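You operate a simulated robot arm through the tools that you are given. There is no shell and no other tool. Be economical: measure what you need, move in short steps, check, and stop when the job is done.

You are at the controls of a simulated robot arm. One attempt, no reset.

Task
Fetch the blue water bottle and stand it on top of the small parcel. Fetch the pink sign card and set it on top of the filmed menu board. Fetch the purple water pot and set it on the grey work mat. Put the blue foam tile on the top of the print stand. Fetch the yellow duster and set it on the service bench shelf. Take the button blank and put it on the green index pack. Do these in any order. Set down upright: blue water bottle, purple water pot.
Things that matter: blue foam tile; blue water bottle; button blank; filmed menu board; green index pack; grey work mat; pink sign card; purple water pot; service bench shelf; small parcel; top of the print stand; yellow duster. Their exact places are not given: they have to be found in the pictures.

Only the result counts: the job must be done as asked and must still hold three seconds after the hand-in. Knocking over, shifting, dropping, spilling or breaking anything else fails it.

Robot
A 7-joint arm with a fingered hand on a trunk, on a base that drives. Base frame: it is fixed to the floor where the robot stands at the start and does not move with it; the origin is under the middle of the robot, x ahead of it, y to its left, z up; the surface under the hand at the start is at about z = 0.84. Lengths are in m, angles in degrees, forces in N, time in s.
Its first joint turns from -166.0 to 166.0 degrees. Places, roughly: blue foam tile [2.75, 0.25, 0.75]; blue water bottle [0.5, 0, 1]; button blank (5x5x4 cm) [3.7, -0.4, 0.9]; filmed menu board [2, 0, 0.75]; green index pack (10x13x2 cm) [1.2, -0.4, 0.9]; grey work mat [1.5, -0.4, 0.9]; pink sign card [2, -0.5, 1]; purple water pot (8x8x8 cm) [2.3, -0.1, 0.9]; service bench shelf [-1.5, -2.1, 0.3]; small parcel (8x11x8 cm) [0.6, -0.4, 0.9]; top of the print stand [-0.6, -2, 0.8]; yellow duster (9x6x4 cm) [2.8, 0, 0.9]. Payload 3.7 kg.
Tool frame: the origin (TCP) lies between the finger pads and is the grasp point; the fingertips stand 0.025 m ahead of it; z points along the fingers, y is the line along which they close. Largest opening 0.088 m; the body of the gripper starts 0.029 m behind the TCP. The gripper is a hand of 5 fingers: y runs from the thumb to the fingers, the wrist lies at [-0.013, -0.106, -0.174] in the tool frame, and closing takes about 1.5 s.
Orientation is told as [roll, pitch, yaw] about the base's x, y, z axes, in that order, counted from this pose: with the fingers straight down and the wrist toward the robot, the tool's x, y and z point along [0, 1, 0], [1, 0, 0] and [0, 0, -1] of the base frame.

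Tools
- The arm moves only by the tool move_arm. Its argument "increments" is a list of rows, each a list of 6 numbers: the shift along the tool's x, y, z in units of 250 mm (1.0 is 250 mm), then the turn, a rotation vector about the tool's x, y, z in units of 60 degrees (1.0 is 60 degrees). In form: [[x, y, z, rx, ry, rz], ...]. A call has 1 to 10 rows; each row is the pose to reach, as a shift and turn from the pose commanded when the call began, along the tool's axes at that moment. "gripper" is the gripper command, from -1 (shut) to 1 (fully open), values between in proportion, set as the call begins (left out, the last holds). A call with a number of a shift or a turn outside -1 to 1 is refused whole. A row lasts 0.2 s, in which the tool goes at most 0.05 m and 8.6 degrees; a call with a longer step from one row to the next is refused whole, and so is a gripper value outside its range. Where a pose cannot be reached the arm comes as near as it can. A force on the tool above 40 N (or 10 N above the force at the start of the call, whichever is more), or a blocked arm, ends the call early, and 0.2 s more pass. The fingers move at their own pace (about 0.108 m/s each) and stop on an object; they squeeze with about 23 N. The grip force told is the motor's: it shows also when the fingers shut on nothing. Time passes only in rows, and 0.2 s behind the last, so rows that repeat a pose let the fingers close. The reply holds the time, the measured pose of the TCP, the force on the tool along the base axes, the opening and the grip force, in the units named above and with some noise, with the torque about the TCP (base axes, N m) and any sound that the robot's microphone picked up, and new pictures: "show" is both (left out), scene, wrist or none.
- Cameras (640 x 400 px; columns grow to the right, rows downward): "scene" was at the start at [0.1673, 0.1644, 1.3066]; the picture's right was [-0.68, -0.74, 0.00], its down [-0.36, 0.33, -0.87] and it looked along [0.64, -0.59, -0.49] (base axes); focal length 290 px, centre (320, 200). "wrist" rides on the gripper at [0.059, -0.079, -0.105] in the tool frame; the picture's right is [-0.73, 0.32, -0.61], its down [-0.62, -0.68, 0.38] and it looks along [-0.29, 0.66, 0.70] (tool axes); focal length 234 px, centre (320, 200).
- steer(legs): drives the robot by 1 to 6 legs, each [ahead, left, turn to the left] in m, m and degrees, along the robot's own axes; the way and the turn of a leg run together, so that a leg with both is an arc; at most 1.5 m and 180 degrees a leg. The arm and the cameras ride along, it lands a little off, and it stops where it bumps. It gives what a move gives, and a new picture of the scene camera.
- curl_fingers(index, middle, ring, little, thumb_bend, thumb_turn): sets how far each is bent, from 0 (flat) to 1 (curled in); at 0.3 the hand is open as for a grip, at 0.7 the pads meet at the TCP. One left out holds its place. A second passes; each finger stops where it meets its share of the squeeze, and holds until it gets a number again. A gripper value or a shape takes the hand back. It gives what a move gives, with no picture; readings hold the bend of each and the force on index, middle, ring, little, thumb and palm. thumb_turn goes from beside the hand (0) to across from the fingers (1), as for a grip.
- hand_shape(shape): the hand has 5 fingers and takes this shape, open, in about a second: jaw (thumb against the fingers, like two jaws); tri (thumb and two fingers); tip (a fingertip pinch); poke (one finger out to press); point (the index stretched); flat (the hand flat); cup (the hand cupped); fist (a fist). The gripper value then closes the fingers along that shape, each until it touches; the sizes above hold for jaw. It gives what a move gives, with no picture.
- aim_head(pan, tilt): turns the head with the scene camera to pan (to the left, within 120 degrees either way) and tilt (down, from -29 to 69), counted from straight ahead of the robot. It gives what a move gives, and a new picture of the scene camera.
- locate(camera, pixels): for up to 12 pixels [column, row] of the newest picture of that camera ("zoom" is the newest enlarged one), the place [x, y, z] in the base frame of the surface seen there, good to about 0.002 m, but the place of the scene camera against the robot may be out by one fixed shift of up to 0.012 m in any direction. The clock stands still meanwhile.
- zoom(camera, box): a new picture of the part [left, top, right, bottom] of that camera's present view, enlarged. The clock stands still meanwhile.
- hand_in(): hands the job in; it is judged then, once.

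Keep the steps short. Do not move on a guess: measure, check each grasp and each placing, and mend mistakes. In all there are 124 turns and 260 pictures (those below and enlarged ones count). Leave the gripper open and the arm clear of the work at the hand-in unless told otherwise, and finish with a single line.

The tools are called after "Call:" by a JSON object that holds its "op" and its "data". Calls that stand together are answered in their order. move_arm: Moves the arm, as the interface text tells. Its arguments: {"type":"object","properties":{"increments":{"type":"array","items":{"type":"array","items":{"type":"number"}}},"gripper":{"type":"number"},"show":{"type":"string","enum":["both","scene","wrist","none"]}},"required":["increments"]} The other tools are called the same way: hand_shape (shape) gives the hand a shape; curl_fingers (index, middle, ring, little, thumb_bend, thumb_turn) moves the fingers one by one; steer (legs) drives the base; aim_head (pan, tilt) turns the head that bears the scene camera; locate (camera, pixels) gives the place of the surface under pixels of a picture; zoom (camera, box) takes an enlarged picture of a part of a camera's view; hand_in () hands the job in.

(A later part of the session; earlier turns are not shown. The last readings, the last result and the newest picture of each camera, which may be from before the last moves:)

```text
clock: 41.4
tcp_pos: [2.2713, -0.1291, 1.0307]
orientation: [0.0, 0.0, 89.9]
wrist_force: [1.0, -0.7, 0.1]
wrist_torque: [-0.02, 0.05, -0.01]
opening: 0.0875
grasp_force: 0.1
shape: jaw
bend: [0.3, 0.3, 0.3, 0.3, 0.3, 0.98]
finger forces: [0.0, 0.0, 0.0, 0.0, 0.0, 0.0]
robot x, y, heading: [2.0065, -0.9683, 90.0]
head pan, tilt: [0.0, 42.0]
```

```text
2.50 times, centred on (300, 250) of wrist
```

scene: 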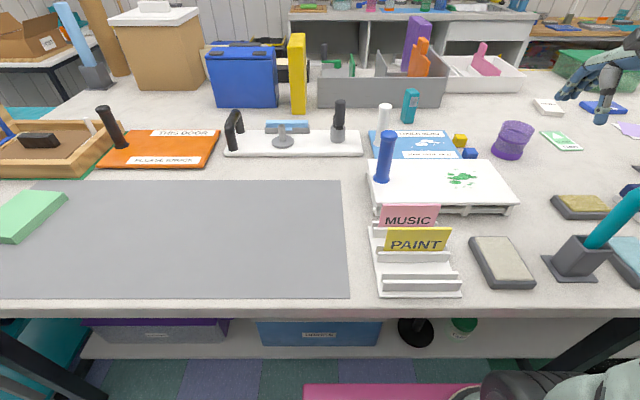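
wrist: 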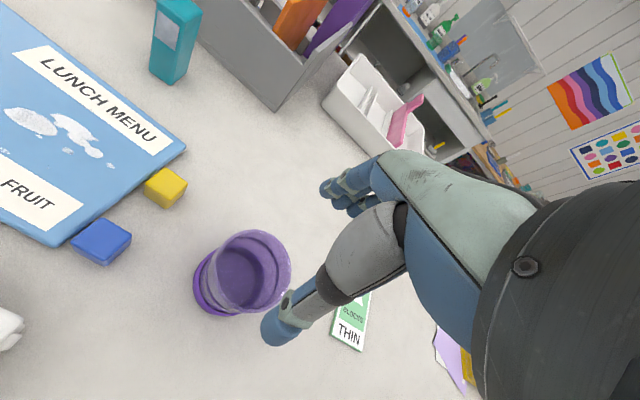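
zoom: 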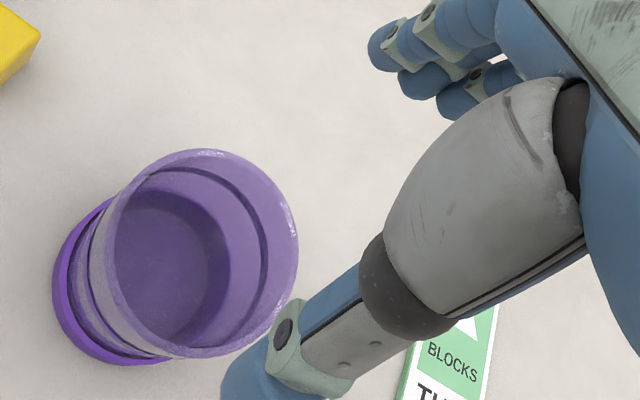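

Image agrees with axis under the TCP, rim at z≈0.922. Descend to z 0.905 and close.

Call:
{"op": "move_arm", "data": {"increments": [[0, 0, 0.16, 0, 0, 0], [0, 0, 0.32, 0, 0, 0], [0, 0, 0.44, 0, 0, 0], [0, 0, 0.5, 0, 0, 0]], "show": "wrist"}}

Call:
{"op": "move_arm", "data": {"increments": [[0, 0, 0, 0, 0, 0], [0, 0, 0, 0, 0, 0], [0, 0, 0, 0, 0, 0], [0, 0, 0, 0, 0, 0], [0, 0, 0, 0, 0, 0], [0, 0, 0, 0, 0, 0], [0, 0, 0, 0, 0, 0]], "gripper": -1, "show": "wrist"}}

```text
clock: 42.4
tcp_pos: [2.2727, -0.13, 0.9141]
orientation: [-0.2, -0.8, 89.8]
wrist_force: [-1.8, -5.1, 18.1]
wrist_torque: [-0.19, 0.05, -0.07]
opening: 0.0878
grasp_force: 0.0
shape: jaw
bend: [0.27, 0.3, 0.3, 0.3, 0.28, 0.97]
finger forces: [8.2, 0.0, 0.1, 0.0, 15.6, 0.0]
robot x, y, heading: [2.0086, -0.9656, 90.1]
head pan, tilt: [0.0, 42.0]
stopped in row 4: the force on the tool passed its limit at 44 N (the readings are from after the stop); the commanded pose is now the measured one
```

wrist: 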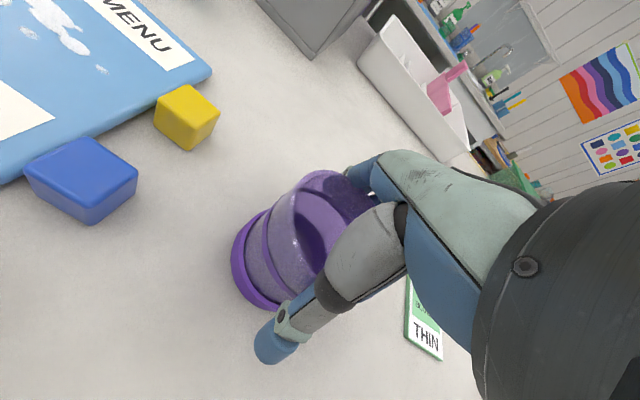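

```text
clock: 44.0
tcp_pos: [2.2729, -0.1286, 0.9135]
orientation: [-0.2, -0.7, 89.7]
wrist_force: [2.8, -5.0, 32.5]
wrist_torque: [0.65, 0.04, -0.07]
opening: 0.0528
grasp_force: 22.7
shape: jaw
bend: [0.26, 0.44, 0.46, 0.45, 0.61, 0.98]
finger forces: [31.1, 13.7, 2.6, 0.0, 49.1, 0.1]
robot x, y, heading: [2.008, -0.9657, 90.2]
head pan, tilt: [0.0, 42.0]
```

wrist: 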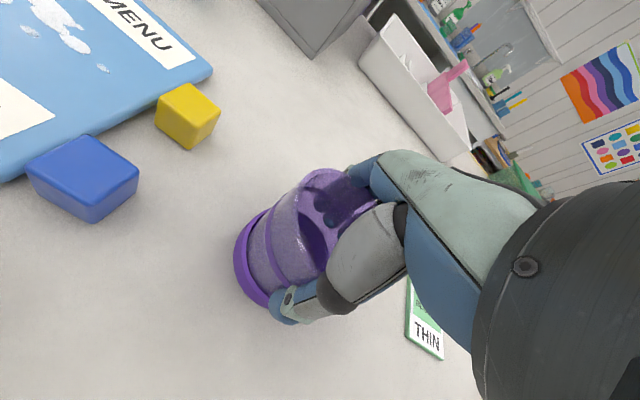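

The index appears to sit on the rim (8 N before closing, and 32 N upward). I open again and rise to check.

Call:
{"op": "move_arm", "data": {"increments": [[0, 0, 0, 0, 0, 0], [0, 0, 0, 0, 0, 0], [0, 0, 0, 0, 0, 0], [0, 0, 0, 0, 0, 0], [0, 0, 0, 0, 0, 0], [0, 0, -0.05, 0, 0, 0], [0, 0, -0.15, 0, 0, 0], [0, 0, -0.3, 0, 0, 0], [0, 0, -0.46, 0, 0, 0]], "gripper": 1}}

Call:
{"op": "zoom", "data": {"camera": "wrist", "box": [200, 170, 400, 330]}}

Call:
{"op": "zoom", "data": {"camera": "scene", "box": [440, 60, 600, 180]}}

```text
clock: 46.0
tcp_pos: [2.2733, -0.129, 1.0273]
orientation: [-0.1, -0.6, 89.8]
wrist_force: [0.0, 0.7, -1.3]
wrist_torque: [-0.01, 0.0, 0.01]
opening: 0.0879
grasp_force: 0.1
shape: jaw
bend: [0.27, 0.3, 0.3, 0.3, 0.27, 0.97]
finger forces: [7.0, 0.0, 0.1, 0.0, 7.3, 0.0]
robot x, y, heading: [2.0083, -0.9642, 90.1]
head pan, tilt: [0.0, 42.0]
```

scene: 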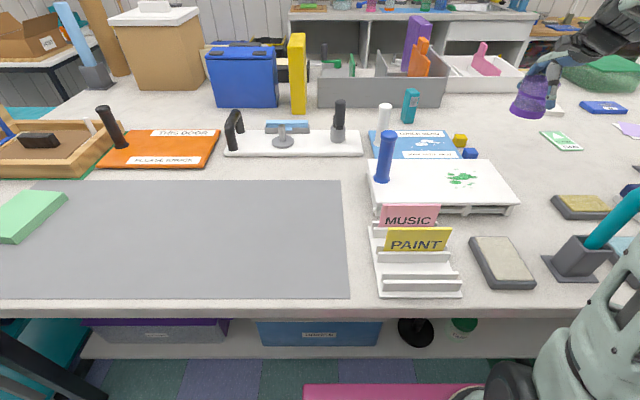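
wrist: 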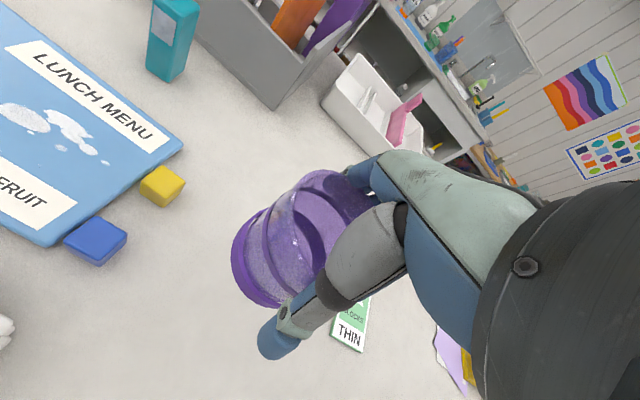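

```text
2.50 times, centred on (300, 250) of wrist
```

zoom: 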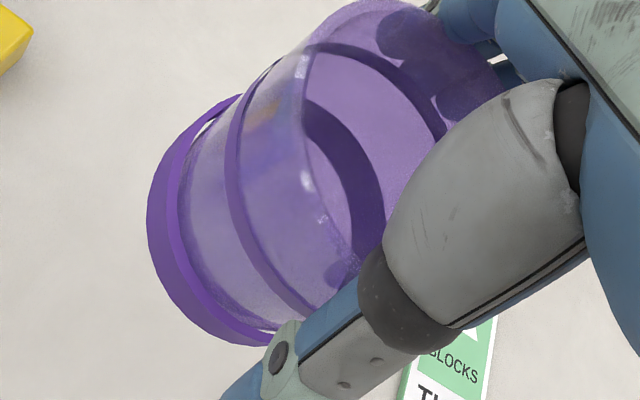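

```text
3.33 times, centred on (520, 120) of scene
```

zoom: 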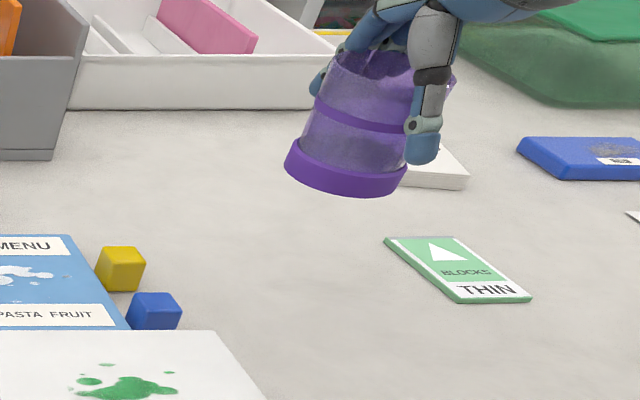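

The pot came up wedged in the open hand (7 N index/thumb, steady). Check its height and tilt before carrying.

Call:
{"op": "locate", "data": {"camera": "zoom", "pixels": [[300, 172], [345, 190], [395, 185], [345, 178], [290, 160], [400, 172], [360, 100], [330, 100]]}}

Call:
{"op": "locate", "data": {"camera": "wrist", "pixels": [[250, 216], [234, 255], [245, 285], [265, 300], [280, 304], [238, 240]]}}

```text
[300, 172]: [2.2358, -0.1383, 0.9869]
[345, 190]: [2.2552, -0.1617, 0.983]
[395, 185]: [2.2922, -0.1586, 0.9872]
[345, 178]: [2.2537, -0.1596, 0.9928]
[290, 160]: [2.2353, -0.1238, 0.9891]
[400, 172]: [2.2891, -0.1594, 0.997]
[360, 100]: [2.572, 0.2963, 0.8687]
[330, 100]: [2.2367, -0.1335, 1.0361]
```

```text
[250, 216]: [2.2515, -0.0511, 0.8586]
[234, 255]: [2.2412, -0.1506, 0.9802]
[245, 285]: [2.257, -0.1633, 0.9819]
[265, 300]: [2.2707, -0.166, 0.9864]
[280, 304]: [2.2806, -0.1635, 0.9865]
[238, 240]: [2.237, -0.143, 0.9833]
```

Pot bottom at 0.973, upright. Raise slowly 0.10 m, then carry in slow steps toward the mat.

Call:
{"op": "move_arm", "data": {"increments": [[0, 0, -0.08, 0, 0, 0], [0, 0, -0.16, 0, 0, 0], [0, 0, -0.24, 0, 0, 0], [0, 0, -0.32, 0, 0, 0], [0, 0, -0.4, 0, 0, 0]], "show": "none"}}

Call:
{"op": "move_arm", "data": {"increments": [[0.05, -0.023, 0, 0, 0, 0], [0.13, -0.06, 0, 0, 0, 0], [0.23, -0.106, 0, 0, 0, 0], [0.34, -0.156, 0, 0, 0, 0], [0.45, -0.206, 0, 0, 0, 0], [0.56, -0.256, 0, 0, 0, 0], [0.66, -0.302, 0, 0, 0, 0], [0.74, -0.338, 0, 0, 0, 0], [0.79, -0.361, 0, 0, 0, 0]]}}

```text
clock: 47.2
tcp_pos: [2.2719, -0.1311, 1.1283]
orientation: [-0.2, -0.5, 89.7]
wrist_force: [0.7, -0.6, -0.5]
wrist_torque: [0.02, -0.01, 0.03]
opening: 0.0879
grasp_force: 0.0
shape: jaw
bend: [0.27, 0.3, 0.3, 0.3, 0.27, 0.97]
finger forces: [6.8, 0.0, 0.0, 0.1, 7.2, 0.0]
robot x, y, heading: [2.0107, -0.9641, 90.1]
head pan, tilt: [0.0, 42.0]
```

```text
clock: 49.2
tcp_pos: [2.0729, -0.2209, 1.126]
orientation: [-0.2, -0.7, 89.8]
wrist_force: [-0.1, 0.2, -1.2]
wrist_torque: [-0.04, 0.04, -0.02]
opening: 0.0879
grasp_force: 0.0
shape: jaw
bend: [0.27, 0.3, 0.3, 0.3, 0.27, 0.97]
finger forces: [6.8, 0.0, 0.0, 0.1, 7.0, 0.0]
robot x, y, heading: [2.0046, -0.9691, 90.0]
head pan, tilt: [0.0, 42.0]
```

scene: 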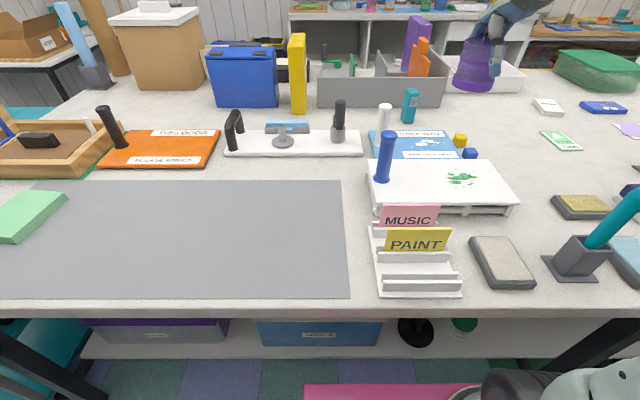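
wrist: 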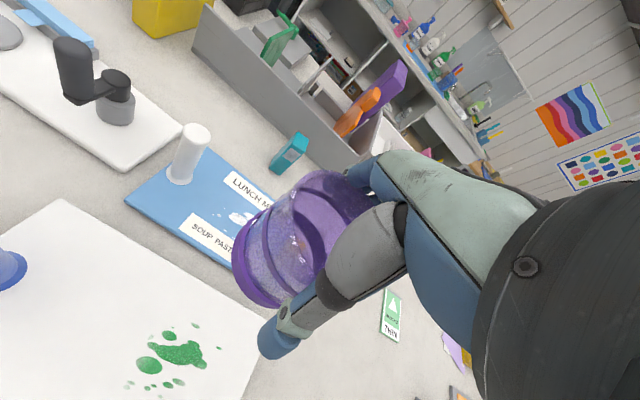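

Stable. Continue twice more to (1.68,-0.40).

Call:
{"op": "move_arm", "data": {"increments": [[0.05, -0.023, 0, 0, 0, 0], [0.13, -0.06, 0, 0, 0, 0], [0.23, -0.106, 0, 0, 0, 0], [0.34, -0.156, 0, 0, 0, 0], [0.45, -0.206, 0, 0, 0, 0], [0.56, -0.256, 0, 0, 0, 0], [0.66, -0.302, 0, 0, 0, 0], [0.74, -0.338, 0, 0, 0, 0], [0.79, -0.361, 0, 0, 0, 0]], "show": "none"}}

Call:
{"op": "move_arm", "data": {"increments": [[0.05, -0.023, 0, 0, 0, 0], [0.13, -0.06, 0, 0, 0, 0], [0.23, -0.106, 0, 0, 0, 0], [0.34, -0.156, 0, 0, 0, 0], [0.45, -0.206, 0, 0, 0, 0], [0.56, -0.256, 0, 0, 0, 0], [0.66, -0.302, 0, 0, 0, 0], [0.74, -0.338, 0, 0, 0, 0], [0.78, -0.358, 0, 0, 0, 0]]}}

```text
clock: 51.2
tcp_pos: [1.8753, -0.3105, 1.124]
orientation: [-0.2, -0.6, 89.7]
wrist_force: [0.3, 0.7, -1.1]
wrist_torque: [0.01, 0.01, 0.0]
opening: 0.0879
grasp_force: 0.0
shape: jaw
bend: [0.27, 0.3, 0.3, 0.3, 0.27, 0.97]
finger forces: [6.7, 0.0, 0.1, 0.1, 6.8, 0.0]
robot x, y, heading: [2.0057, -0.9581, 90.0]
head pan, tilt: [0.0, 42.0]
```

```text
clock: 53.2
tcp_pos: [1.6819, -0.3975, 1.1215]
orientation: [-0.2, -0.6, 89.8]
wrist_force: [-0.7, 0.3, -0.7]
wrist_torque: [0.01, -0.03, -0.02]
opening: 0.0879
grasp_force: 0.1
shape: jaw
bend: [0.27, 0.3, 0.3, 0.3, 0.27, 0.97]
finger forces: [6.4, 0.1, 0.0, 0.0, 6.6, 0.0]
robot x, y, heading: [2.0101, -0.9653, 90.0]
head pan, tilt: [0.0, 42.0]
```

scene: 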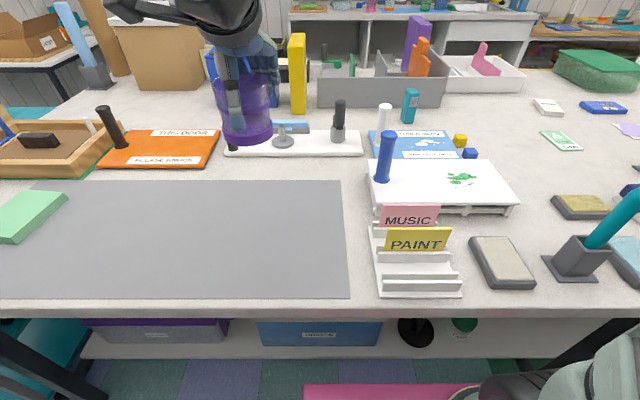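
wrist: 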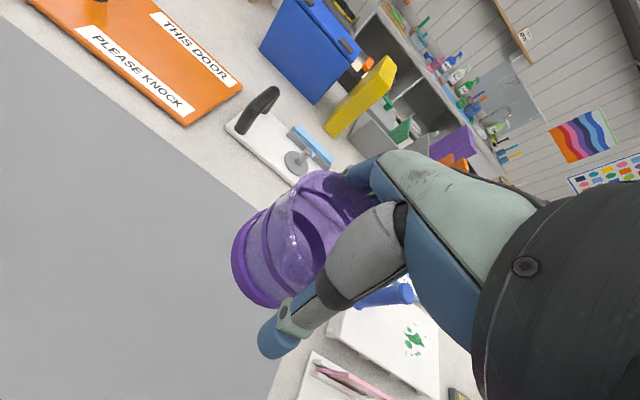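

Lower to the mat: first to about 8 mm above.

Call:
{"op": "move_arm", "data": {"increments": [[0, 0, 0.06, 0, 0, 0], [0, 0, 0.16, 0, 0, 0], [0, 0, 0.28, 0, 0, 0], [0, 0, 0.4, 0, 0, 0], [0, 0, 0.52, 0, 0, 0], [0, 0, 0.63, 0, 0, 0], [0, 0, 0.72, 0, 0, 0], [0, 0, 0.77, 0, 0, 0], [0, 0, 0.79, 0, 0, 0]]}}

Call:
{"op": "zoom", "data": {"camera": "scene", "box": [180, 120, 340, 260]}}

```text
clock: 55.2
tcp_pos: [1.6811, -0.3977, 0.9246]
orientation: [-0.1, -0.6, 89.8]
wrist_force: [0.3, 0.5, -1.8]
wrist_torque: [0.0, -0.01, 0.0]
opening: 0.0877
grasp_force: 0.0
shape: jaw
bend: [0.27, 0.3, 0.3, 0.3, 0.27, 0.97]
finger forces: [6.2, 0.1, 0.0, 0.0, 6.4, 0.1]
robot x, y, heading: [2.0055, -0.9631, 89.6]
head pan, tilt: [0.0, 42.0]
```

scene: 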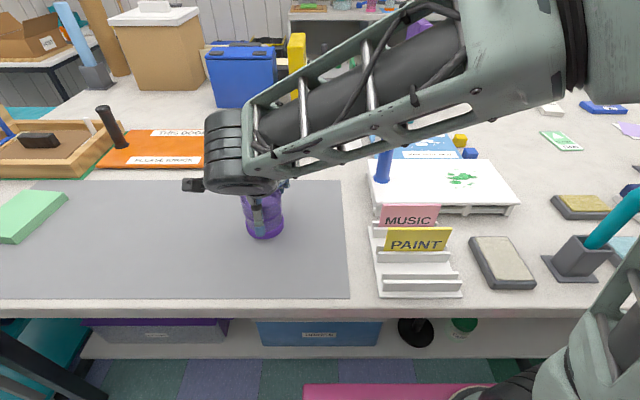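
wrist: 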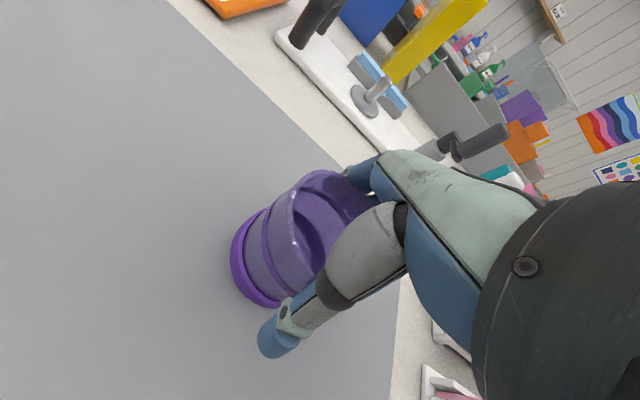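

```text
2.86 times, centred on (260, 190) of scene
```

zoom: 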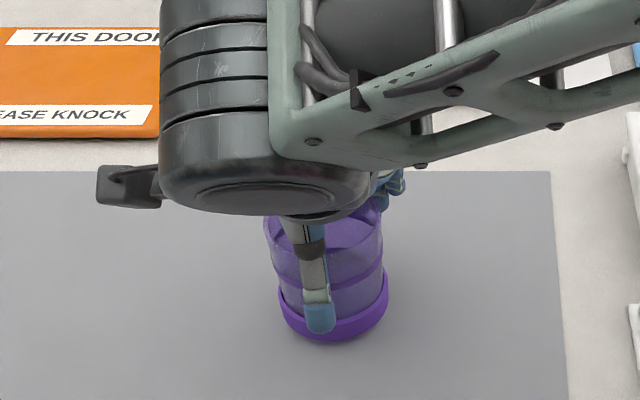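

Now the last 9 mm in small steps until contact shows.

Call:
{"op": "move_arm", "data": {"increments": [[0, 0, 0.012, 0, 0, 0], [0, 0, 0.024, 0, 0, 0], [0, 0, 0.034, 0, 0, 0], [0, 0, 0.038, 0, 0, 0]], "show": "none"}}

```text
clock: 56.2
tcp_pos: [1.6817, -0.3966, 0.9169]
orientation: [0.0, -0.7, 89.9]
wrist_force: [-1.9, 0.3, 13.2]
wrist_torque: [-0.06, 0.0, -0.04]
opening: 0.088
grasp_force: 0.1
shape: jaw
bend: [0.27, 0.3, 0.3, 0.3, 0.27, 0.97]
finger forces: [9.8, 0.1, 0.0, 0.1, 10.3, 0.0]
robot x, y, heading: [2.0055, -0.966, 90.0]
head pan, tilt: [0.0, 42.0]
```

Contact (13 N). Open wider than the jaw by flattening fingers, then check.

Call:
{"op": "curl_fingers", "data": {"index": 0.1, "middle": 0.1, "ring": 0.1, "little": 0.1, "thumb_bend": 0.1}}

Call:
{"op": "move_arm", "data": {"increments": [[0, 0, -0.04, 0, 0, 0], [0, 0, -0.12, 0, 0, 0], [0, 0, -0.24, 0, 0, 0], [0, 0, -0.4, 0, 0, 0], [0, 0, -0.56, 0, 0, 0], [0, 0, -0.72, 0, 0, 0]]}}

```text
clock: 57.2
tcp_pos: [1.6807, -0.3959, 0.9161]
orientation: [-0.1, -0.6, 89.9]
wrist_force: [-1.1, 0.0, 2.5]
wrist_torque: [-0.07, -0.01, -0.01]
opening: 0.1201
grasp_force: 1.0
shape: fingers
bend: [0.1, 0.1, 0.1, 0.1, 0.1, 0.97]
finger forces: [0.0, 0.1, 0.0, 0.0, 2.2, 0.0]
robot x, y, heading: [2.0064, -0.9622, 90.0]
head pan, tilt: [0.0, 42.0]
```

```text
clock: 58.6
tcp_pos: [1.6807, -0.3974, 1.0957]
orientation: [-0.3, -0.5, 89.8]
wrist_force: [0.1, -0.2, 1.1]
wrist_torque: [0.0, -0.02, 0.0]
opening: 0.12
grasp_force: 0.0
shape: fingers
bend: [0.1, 0.1, 0.1, 0.1, 0.1, 0.97]
finger forces: [0.0, 0.1, 0.1, 0.0, 0.1, 0.1]
robot x, y, heading: [2.0075, -0.9642, 90.0]
head pan, tilt: [0.0, 42.0]
```

scene: 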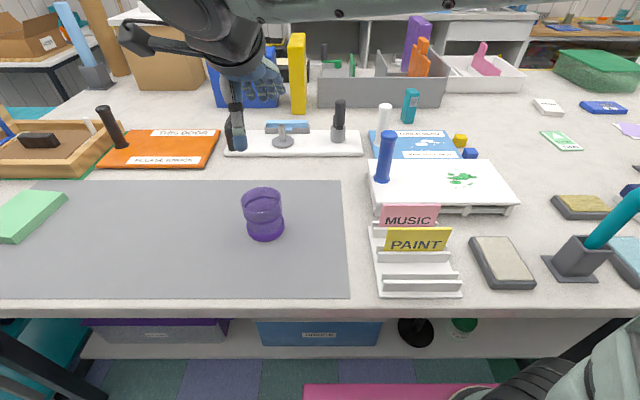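
wrist: 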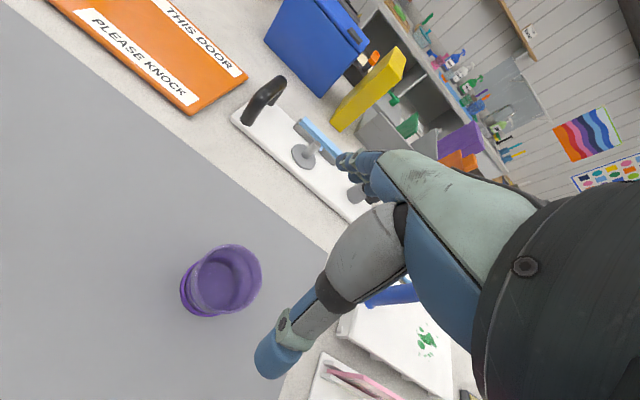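

The pot stands on the mat with its water. Next the pink card: bring the hand to (1.93,-0.55,1.07), half-closed, to measure it.

Call:
{"op": "move_arm", "data": {"increments": [[-0.15, -0.09, 0, 0, 0, 0], [-0.3, -0.18, 0, 0, 0, 0], [-0.45, -0.27, 0, 0, 0, 0], [-0.6, -0.36, 0.02, 0, 0, 0], [-0.75, -0.45, 0.04, 0, 0, 0], [-0.9, -0.54, 0.06, 0, 0, 0], [-1.0, -0.6, 0.1, 0, 0.01, 0]], "gripper": 0}}

Call:
{"op": "zoom", "data": {"camera": "wrist", "box": [180, 100, 380, 300]}}

```text
clock: 60.2
tcp_pos: [1.9298, -0.5492, 1.0689]
orientation: [0.6, -0.5, 90.0]
wrist_force: [0.2, -0.5, 0.2]
wrist_torque: [-0.04, 0.03, 0.0]
opening: 0.0446
grasp_force: 0.0
shape: jaw
bend: [0.74, 0.44, 0.41, 0.41, 0.69, 1.0]
finger forces: [0.1, 0.0, 0.1, 0.0, 0.0, 0.0]
robot x, y, heading: [2.0066, -0.9655, 89.9]
head pan, tilt: [0.0, 42.0]
```

scene: 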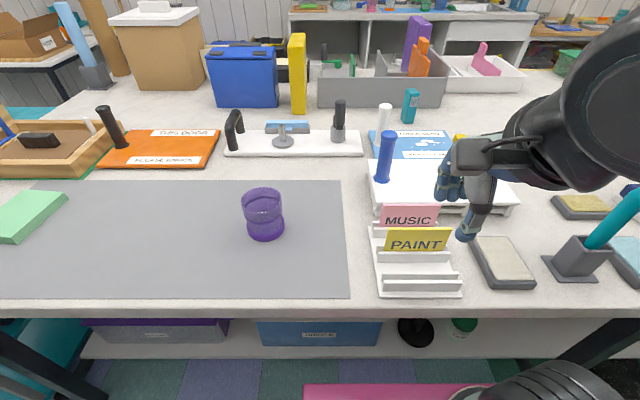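
wrist: 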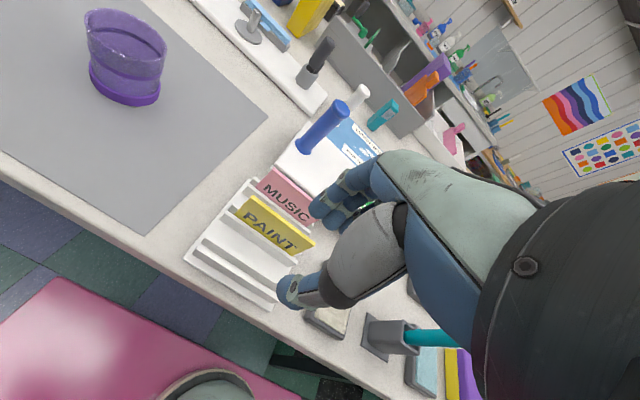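

```text
2.00 times, centred on (280, 200) of wrist
```

zoom: 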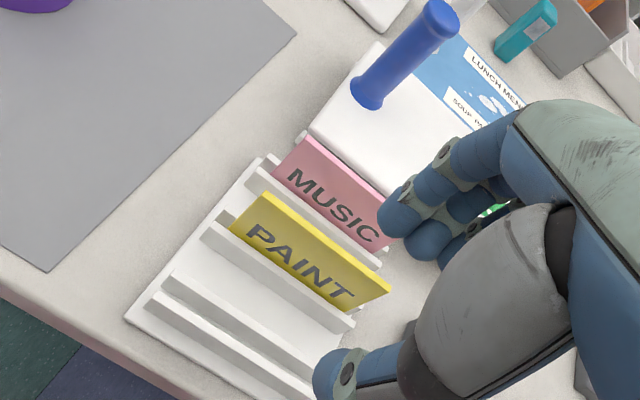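

Call:
{"op": "locate", "data": {"camera": "zoom", "pixels": [[312, 141], [350, 168], [385, 193], [300, 170], [350, 205], [270, 197], [330, 240], [385, 285], [360, 262], [340, 160], [375, 200], [400, 165]]}}

Call:
{"op": "locate", "data": {"camera": "scene", "pixels": [[382, 206], [408, 207], [433, 208], [420, 212], [389, 229], [420, 229], [448, 230], [375, 200], [415, 215]]}}

```text
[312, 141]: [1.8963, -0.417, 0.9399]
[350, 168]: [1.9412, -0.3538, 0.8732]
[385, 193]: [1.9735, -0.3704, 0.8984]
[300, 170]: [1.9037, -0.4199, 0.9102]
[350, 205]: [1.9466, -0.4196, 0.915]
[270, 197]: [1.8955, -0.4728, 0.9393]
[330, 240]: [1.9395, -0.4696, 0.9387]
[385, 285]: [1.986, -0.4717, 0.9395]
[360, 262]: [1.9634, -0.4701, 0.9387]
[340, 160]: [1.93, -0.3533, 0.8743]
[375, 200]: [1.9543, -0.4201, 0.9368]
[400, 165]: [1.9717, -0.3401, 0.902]
```

```text
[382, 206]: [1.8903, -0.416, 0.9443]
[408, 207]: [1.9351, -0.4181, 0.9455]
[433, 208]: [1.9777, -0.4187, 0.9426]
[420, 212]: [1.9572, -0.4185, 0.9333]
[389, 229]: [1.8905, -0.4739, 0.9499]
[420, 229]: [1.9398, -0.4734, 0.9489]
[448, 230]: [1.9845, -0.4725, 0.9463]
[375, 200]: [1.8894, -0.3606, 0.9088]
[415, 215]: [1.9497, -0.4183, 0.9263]
```

Card: y≈-0.418, x centre 1.937, top 0.9395; yellow card at y -0.471. I move over the pink card at z 1.0.

Call:
{"op": "move_arm", "data": {"increments": [[-0.008, 0.15, 0.05, 0, 0, 0], [-0.016, 0.3, 0.12, 0, 0, 0], [-0.024, 0.44, 0.2, 0, 0, 0], [-0.029, 0.525, 0.276, 0, 0, 0], [-0.029, 0.525, 0.276, 0, 0, 0]]}}

Call:
{"op": "zoom", "data": {"camera": "wrist", "box": [200, 150, 400, 330]}}

Call:
{"op": "zoom", "data": {"camera": "scene", "box": [360, 130, 480, 270]}}

```text
clock: 61.4
tcp_pos: [1.9377, -0.4165, 1.0022]
orientation: [0.5, -0.7, 89.8]
wrist_force: [0.5, 0.6, 0.5]
wrist_torque: [-0.01, 0.0, -0.02]
opening: 0.0443
grasp_force: 0.1
shape: jaw
bend: [0.74, 0.44, 0.41, 0.41, 0.69, 1.0]
finger forces: [0.0, 0.0, 0.0, 0.0, 0.0, 0.1]
robot x, y, heading: [2.004, -0.9632, 90.2]
head pan, tilt: [0.0, 42.0]
```

scene: 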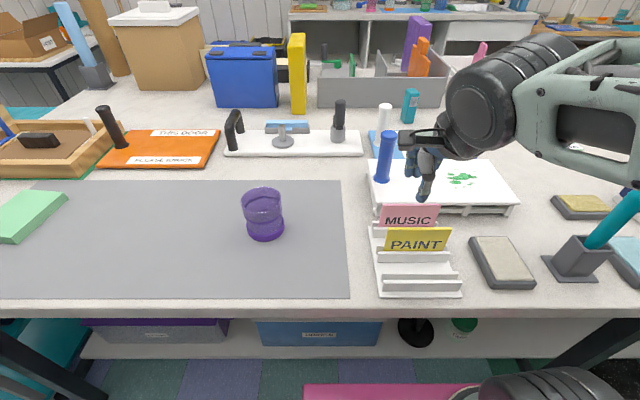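
wrist: 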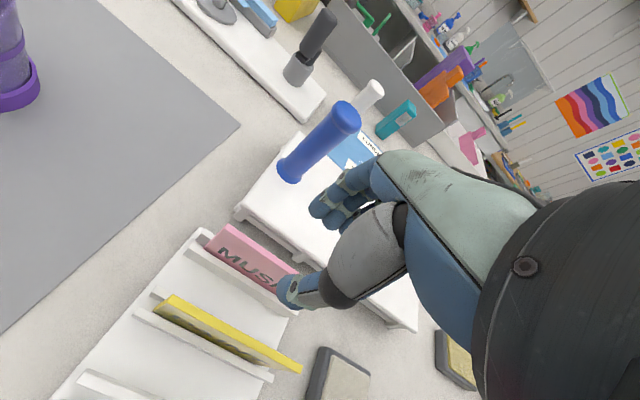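

```text
2.22 times, centred on (300, 240) of wrist
```

zoom: 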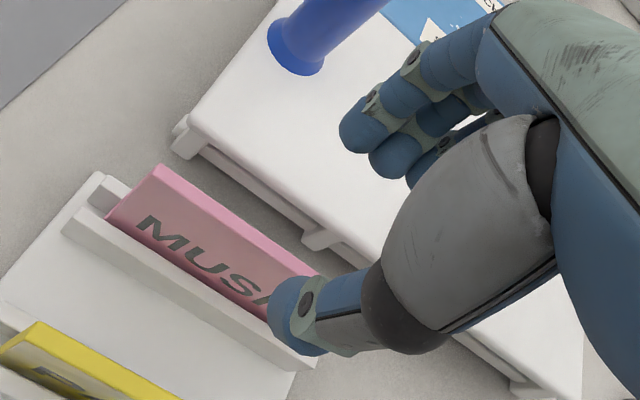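

```text
2.86 times, centred on (420, 200) of scene
```

zoom: 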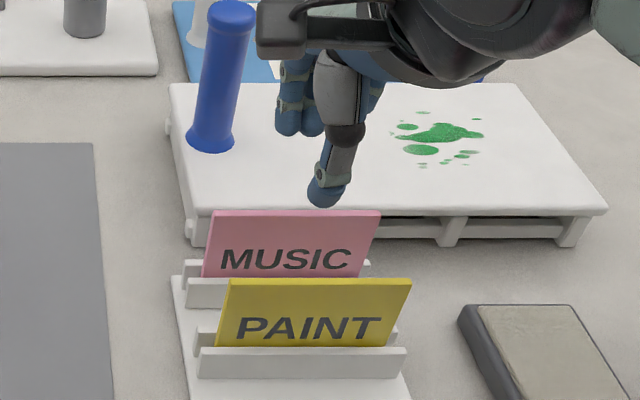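

Fingers look to straddle the card and clear the blue handle (y≥-0.31). Descend to z 0.928.

Call:
{"op": "move_arm", "data": {"increments": [[0, 0, 0.1, 0, 0, 0], [0, 0, 0.18, 0, 0, 0], [0, 0, 0.25, 0, 0, 0], [0, 0, 0.296, 0, 0, 0]]}}

Call:
{"op": "zoom", "data": {"camera": "wrist", "box": [200, 150, 400, 330]}}

Call:
{"op": "zoom", "data": {"camera": "scene", "box": [360, 130, 480, 270]}}

```text
clock: 62.4
tcp_pos: [1.9362, -0.4164, 0.9276]
orientation: [0.5, -0.5, 89.9]
wrist_force: [-0.2, 0.0, -0.2]
wrist_torque: [0.02, 0.03, 0.0]
opening: 0.0445
grasp_force: 0.1
shape: jaw
bend: [0.74, 0.44, 0.41, 0.41, 0.69, 1.0]
finger forces: [0.0, 0.0, 0.0, 0.0, 0.0, 0.0]
robot x, y, heading: [2.0081, -0.9656, 90.0]
head pan, tilt: [0.0, 42.0]
```

scene: 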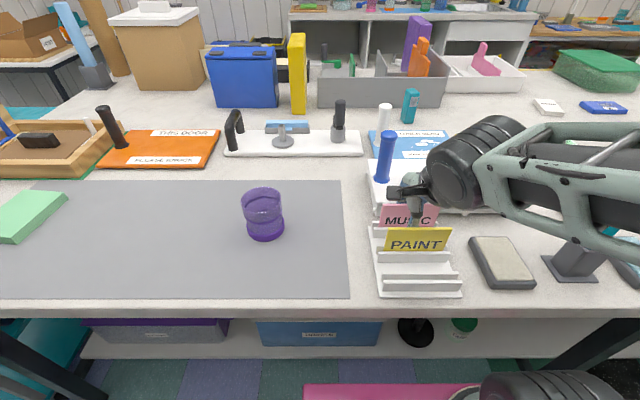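
wrist: 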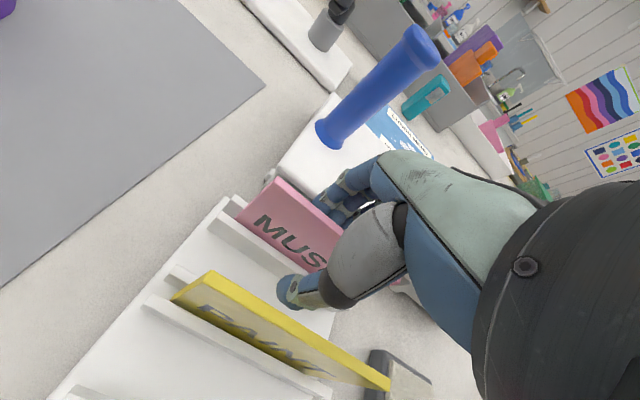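

```text
2.22 times, centred on (300, 240) of wrist
```

zoom: 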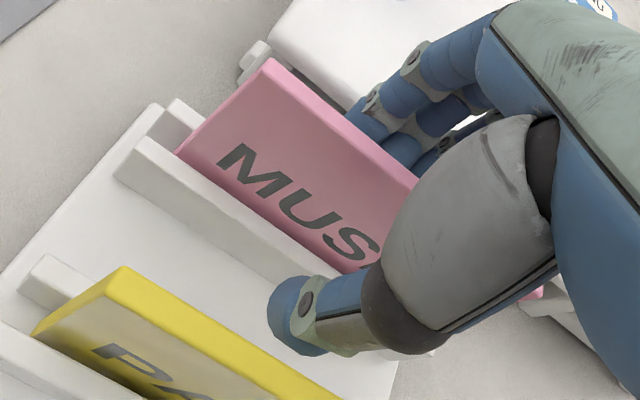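

```text
2.86 times, centred on (420, 200) of scene
```

zoom: 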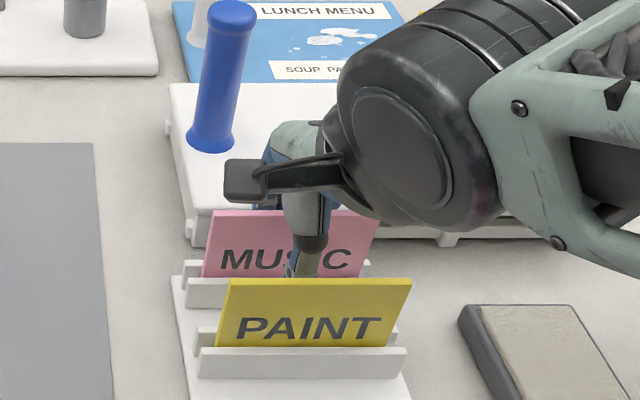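

The card lies between thumb and fingers. Close.

Call:
{"op": "move_arm", "data": {"increments": [[0, 0, 0, 0, 0, 0], [0, 0, 0, 0, 0, 0], [0, 0, 0, 0, 0, 0], [0, 0, 0, 0, 0, 0], [0, 0, 0, 0, 0, 0], [0, 0, 0, 0, 0, 0]], "gripper": -1}}

Call:
{"op": "zoom", "data": {"camera": "wrist", "box": [200, 150, 400, 330]}}

```text
clock: 63.8
tcp_pos: [1.9356, -0.4147, 0.9274]
orientation: [0.4, -0.6, 89.8]
wrist_force: [0.9, -0.2, -0.8]
wrist_torque: [-0.02, 0.01, 0.12]
opening: 0.0
grasp_force: 23.6
shape: jaw
bend: [0.7, 0.7, 0.7, 0.7, 0.69, 1.0]
finger forces: [12.0, 5.8, 2.7, 1.4, 21.2, 0.0]
robot x, y, heading: [2.0033, -0.9689, 90.1]
head pan, tilt: [0.0, 42.0]
```

scene: 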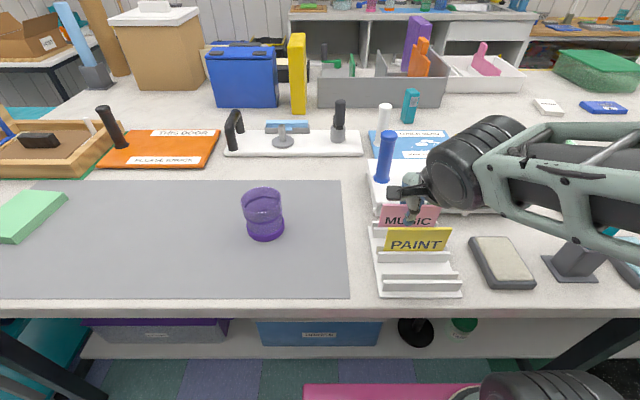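
wrist: 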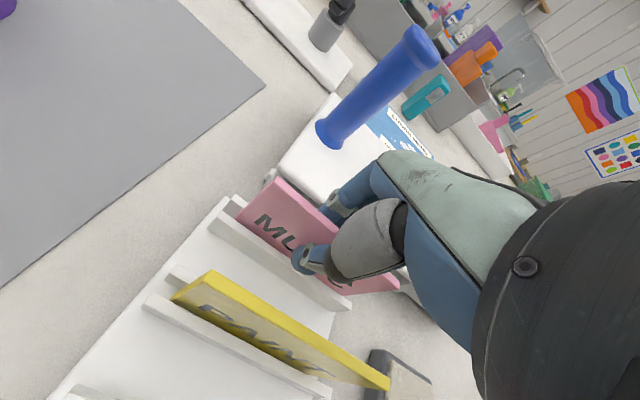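

```text
2.22 times, centred on (300, 240) of wrist
```

zoom: 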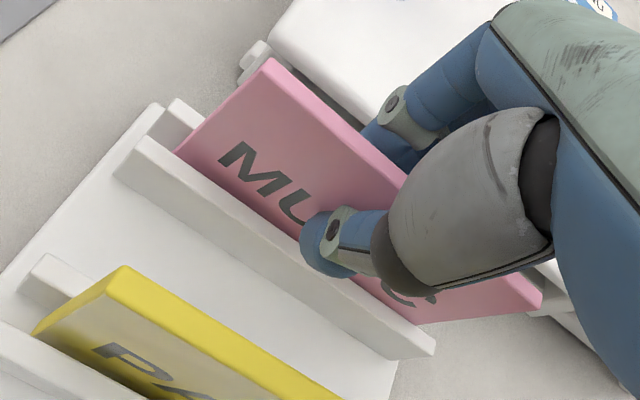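

Gripped (21 N). Lift straight up 0.15 m.

Call:
{"op": "move_arm", "data": {"increments": [[0, 0, -0.06, 0, 0, 0], [0, 0, -0.16, 0, 0, 0], [0, 0, -0.3, 0, 0, 0], [0, 0, -0.46, 0, 0, 0], [0, 0, -0.6, 0, 0, 0], [0, 0, -0.7, 0, 0, 0]]}}

```text
clock: 65.2
tcp_pos: [1.9396, -0.4177, 1.1031]
orientation: [0.4, -0.6, 89.9]
wrist_force: [-0.1, 0.5, -0.6]
wrist_torque: [-0.02, 0.01, 0.02]
opening: 0.0
grasp_force: 23.0
shape: jaw
bend: [0.7, 0.7, 0.7, 0.7, 0.7, 1.0]
finger forces: [14.4, 5.1, 1.8, 0.2, 21.5, 0.0]
robot x, y, heading: [2.006, -0.9653, 89.7]
head pan, tilt: [0.0, 42.0]
```

scene: 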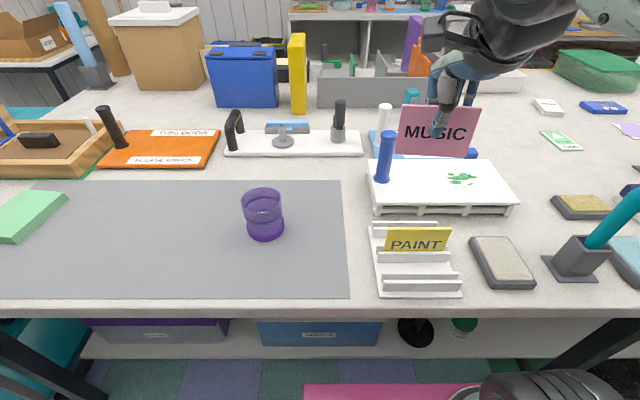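
wrist: 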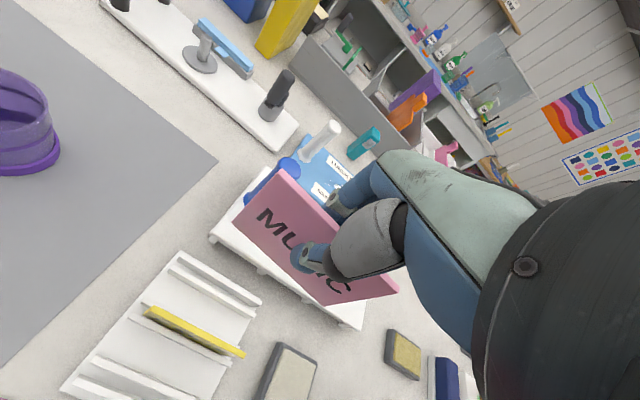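

Card is in hand. Carry it above the menu board at z≈1.2, away from the handles.

Call:
{"op": "move_arm", "data": {"increments": [[0, 0, -0.15, 0, 0, 0], [0, 0, -0.32, 0, 0, 0], [-0.09, 0.16, -0.36, 0, 0, 0], [-0.18, 0.32, -0.36, 0, 0, 0], [-0.27, 0.48, -0.36, 0, 0, 0], [-0.36, 0.64, -0.36, 0, 0, 0], [-0.45, 0.8, -0.36, 0, 0, 0], [-0.48, 0.96, -0.36, 0, 0, 0]], "show": "none"}}

Call:
{"op": "move_arm", "data": {"increments": [[0, 0, 0, 0.14, 0, 0], [0, 0, 0, 0.28, 0, 0], [0, 0, 0, 0.42, 0, 0], [0, 0, 0, 0.56, 0, 0], [0, 0, 0, 0.7, 0, 0], [0, 0, 0, 0.84, 0, 0], [0, 0, 0, 0.98, 0, 0], [0, 0, 0, 0.98, 0, 0]]}}

```text
clock: 67.0
tcp_pos: [2.0602, -0.1798, 1.195]
orientation: [0.3, -0.8, 89.8]
wrist_force: [0.2, -0.7, -0.1]
wrist_torque: [-0.01, -0.01, -0.01]
opening: 0.0
grasp_force: 23.1
shape: jaw
bend: [0.7, 0.7, 0.7, 0.7, 0.7, 1.0]
finger forces: [14.4, 5.0, 2.0, 0.1, 21.6, 0.0]
robot x, y, heading: [2.0077, -0.9657, 90.1]
head pan, tilt: [0.0, 42.0]
```

```text
clock: 68.8
tcp_pos: [2.0802, -0.2145, 1.1689]
orientation: [2.6, 53.2, 91.8]
wrist_force: [0.5, 0.5, -1.1]
wrist_torque: [-0.04, -0.02, -0.01]
opening: 0.0001
grasp_force: 23.1
shape: jaw
bend: [0.7, 0.7, 0.7, 0.7, 0.7, 1.0]
finger forces: [14.7, 4.9, 2.0, 0.1, 21.5, 0.0]
out of reach, approached as far as the arm can: row 7, 8
robot x, y, heading: [2.0068, -0.9645, 89.9]
head pan, tilt: [0.0, 42.0]
```

scene: 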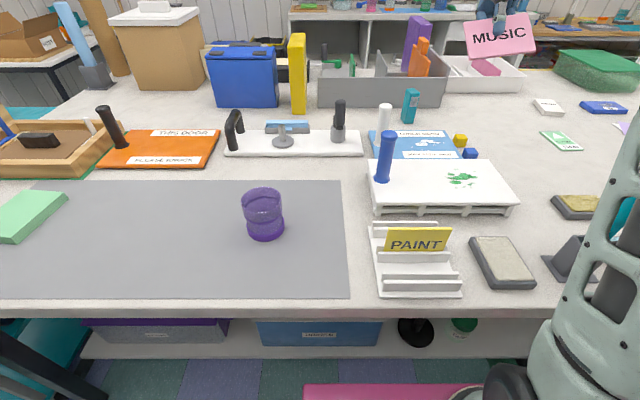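
wrist: 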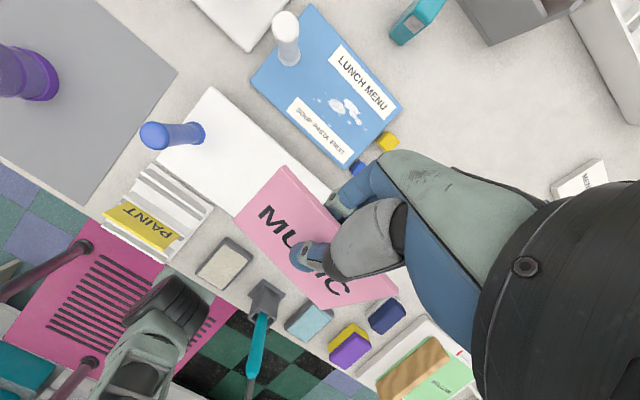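

Call:
{"op": "locate", "data": {"camera": "scene", "pixels": [[390, 387], [390, 396], [300, 352], [390, 352], [300, 340], [220, 310], [330, 370]]}}

Call:
{"op": "locate", "data": {"camera": "wrist", "pixels": [[80, 210], [190, 275], [150, 260], [60, 310], [205, 300]]}}

```text
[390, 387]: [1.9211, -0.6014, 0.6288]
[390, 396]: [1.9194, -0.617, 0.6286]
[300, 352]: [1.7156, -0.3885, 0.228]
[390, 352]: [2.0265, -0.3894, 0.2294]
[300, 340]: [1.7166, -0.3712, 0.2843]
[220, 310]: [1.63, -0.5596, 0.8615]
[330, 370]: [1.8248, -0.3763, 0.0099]
```

```text
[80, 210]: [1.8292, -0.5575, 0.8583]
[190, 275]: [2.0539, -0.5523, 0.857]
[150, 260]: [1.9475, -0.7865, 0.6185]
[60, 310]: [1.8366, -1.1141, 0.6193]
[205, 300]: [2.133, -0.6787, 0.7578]
```

Call:
{"op": "locate", "data": {"camera": "wrist", "pixels": [[150, 310], [185, 290], [200, 315], [170, 345], [140, 300], [90, 250], [85, 365], [215, 310]]}}

Call:
{"op": "zoom", "data": {"camera": "wrist", "box": [0, 180, 320, 400]}}

```text
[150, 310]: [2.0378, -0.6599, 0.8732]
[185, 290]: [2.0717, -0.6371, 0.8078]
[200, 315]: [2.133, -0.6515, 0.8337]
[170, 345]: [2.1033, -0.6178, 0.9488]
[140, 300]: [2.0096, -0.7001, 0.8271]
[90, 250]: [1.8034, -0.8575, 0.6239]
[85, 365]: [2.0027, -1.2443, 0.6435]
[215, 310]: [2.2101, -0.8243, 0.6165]
```

```text
1.82 times, centred on (160, 290) of wrist
```

zoom: 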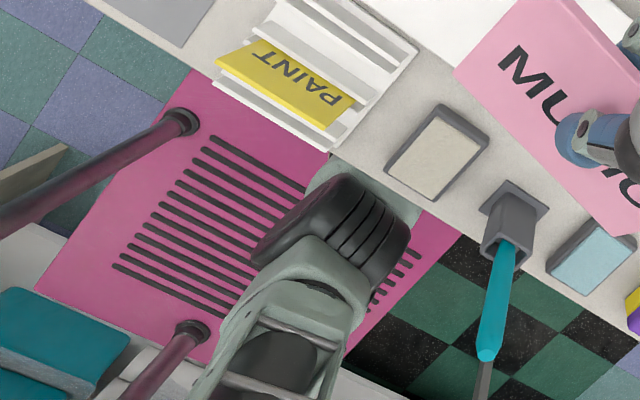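

Tilting works to about 53° at this height but near the reach limit. I'll use 40° and lay the card with its lower edge on the board, then let it lie down. Tilt back by 13° first.

Call:
{"op": "move_arm", "data": {"increments": [[0, 0, 0, -0.11, 0, 0], [0, 0, 0, -0.22, 0, 0], [0, 0, 0, -0.22, 0, 0]], "show": "none"}}

```text
clock: 69.6
tcp_pos: [2.08, -0.2152, 1.169]
orientation: [2.1, 40.0, 90.8]
wrist_force: [0.3, 0.0, -0.6]
wrist_torque: [-0.04, -0.02, 0.02]
opening: 0.0
grasp_force: 23.2
shape: jaw
bend: [0.7, 0.7, 0.7, 0.7, 0.7, 1.0]
finger forces: [14.9, 4.9, 1.9, 0.0, 21.5, 0.1]
robot x, y, heading: [2.0067, -0.9628, 90.0]
head pan, tilt: [0.0, 42.0]
```

Call:
{"op": "move_arm", "data": {"increments": [[0.013, 0.138, 0.067, 0, 0, 0], [0.026, 0.276, 0.134, 0, 0, 0], [0.04, 0.414, 0.2, 0, 0, 0], [0.053, 0.552, 0.267, 0, 0, 0], [0.067, 0.69, 0.333, 0, 0, 0], [0.08, 0.826, 0.399, 0, 0, 0], [0.08, 0.826, 0.399, 0, 0, 0]]}}

Call:
{"op": "zoom", "data": {"camera": "wrist", "box": [160, 60, 420, 320]}}

Call:
{"op": "zoom", "data": {"camera": "scene", "box": [360, 60, 520, 200]}}

```text
clock: 71.2
tcp_pos: [2.055, -0.1212, 0.96]
orientation: [2.1, 39.9, 90.9]
wrist_force: [-0.3, 0.2, -1.0]
wrist_torque: [0.0, 0.02, -0.04]
opening: 0.0001
grasp_force: 23.2
shape: jaw
bend: [0.7, 0.7, 0.7, 0.7, 0.7, 1.0]
finger forces: [15.0, 4.9, 1.7, 0.0, 21.5, 0.0]
robot x, y, heading: [2.0055, -0.9623, 90.1]
head pan, tilt: [0.0, 42.0]
```

scene: 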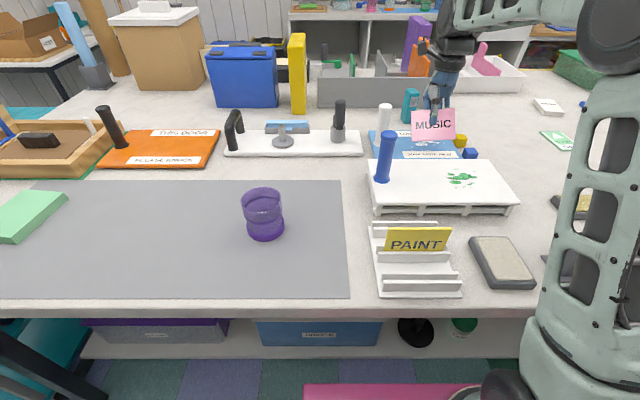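
wrist: 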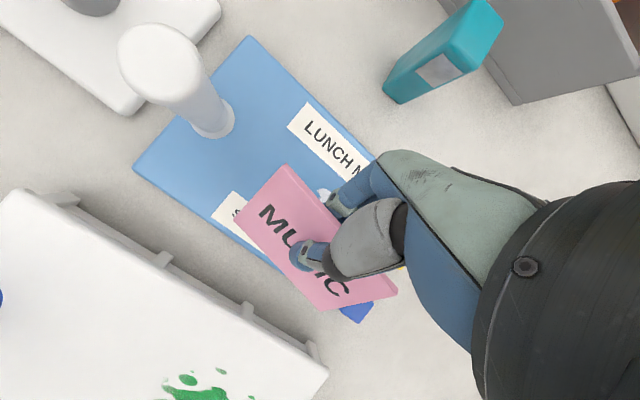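

```text
1.54 times, centred on (290, 190) of wrist
```

zoom: 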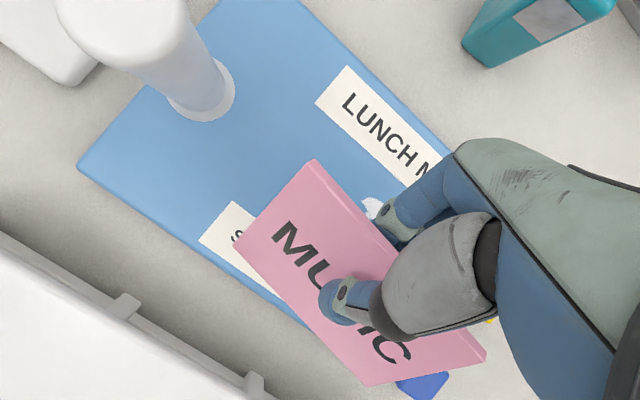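

```text
2.86 times, centred on (440, 130) of scene
```

zoom: 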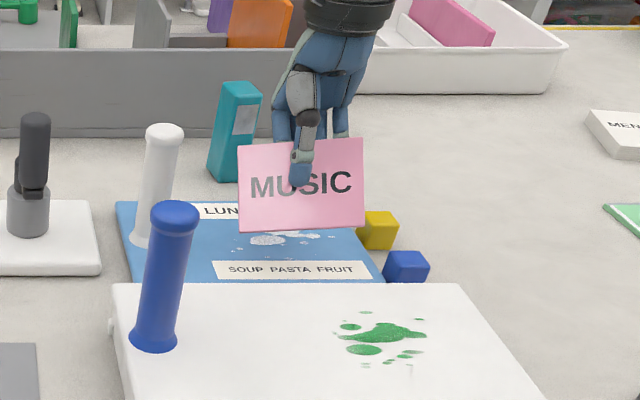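

Call:
{"op": "locate", "data": {"camera": "wrist", "pixels": [[238, 216], [317, 306], [287, 169], [393, 290], [225, 215], [355, 312], [262, 190]]}}

```text
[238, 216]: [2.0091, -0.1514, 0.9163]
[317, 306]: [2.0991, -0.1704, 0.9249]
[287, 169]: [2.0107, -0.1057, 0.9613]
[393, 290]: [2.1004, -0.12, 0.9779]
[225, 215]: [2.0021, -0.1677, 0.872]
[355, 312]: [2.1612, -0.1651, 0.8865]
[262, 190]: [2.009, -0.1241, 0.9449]
```

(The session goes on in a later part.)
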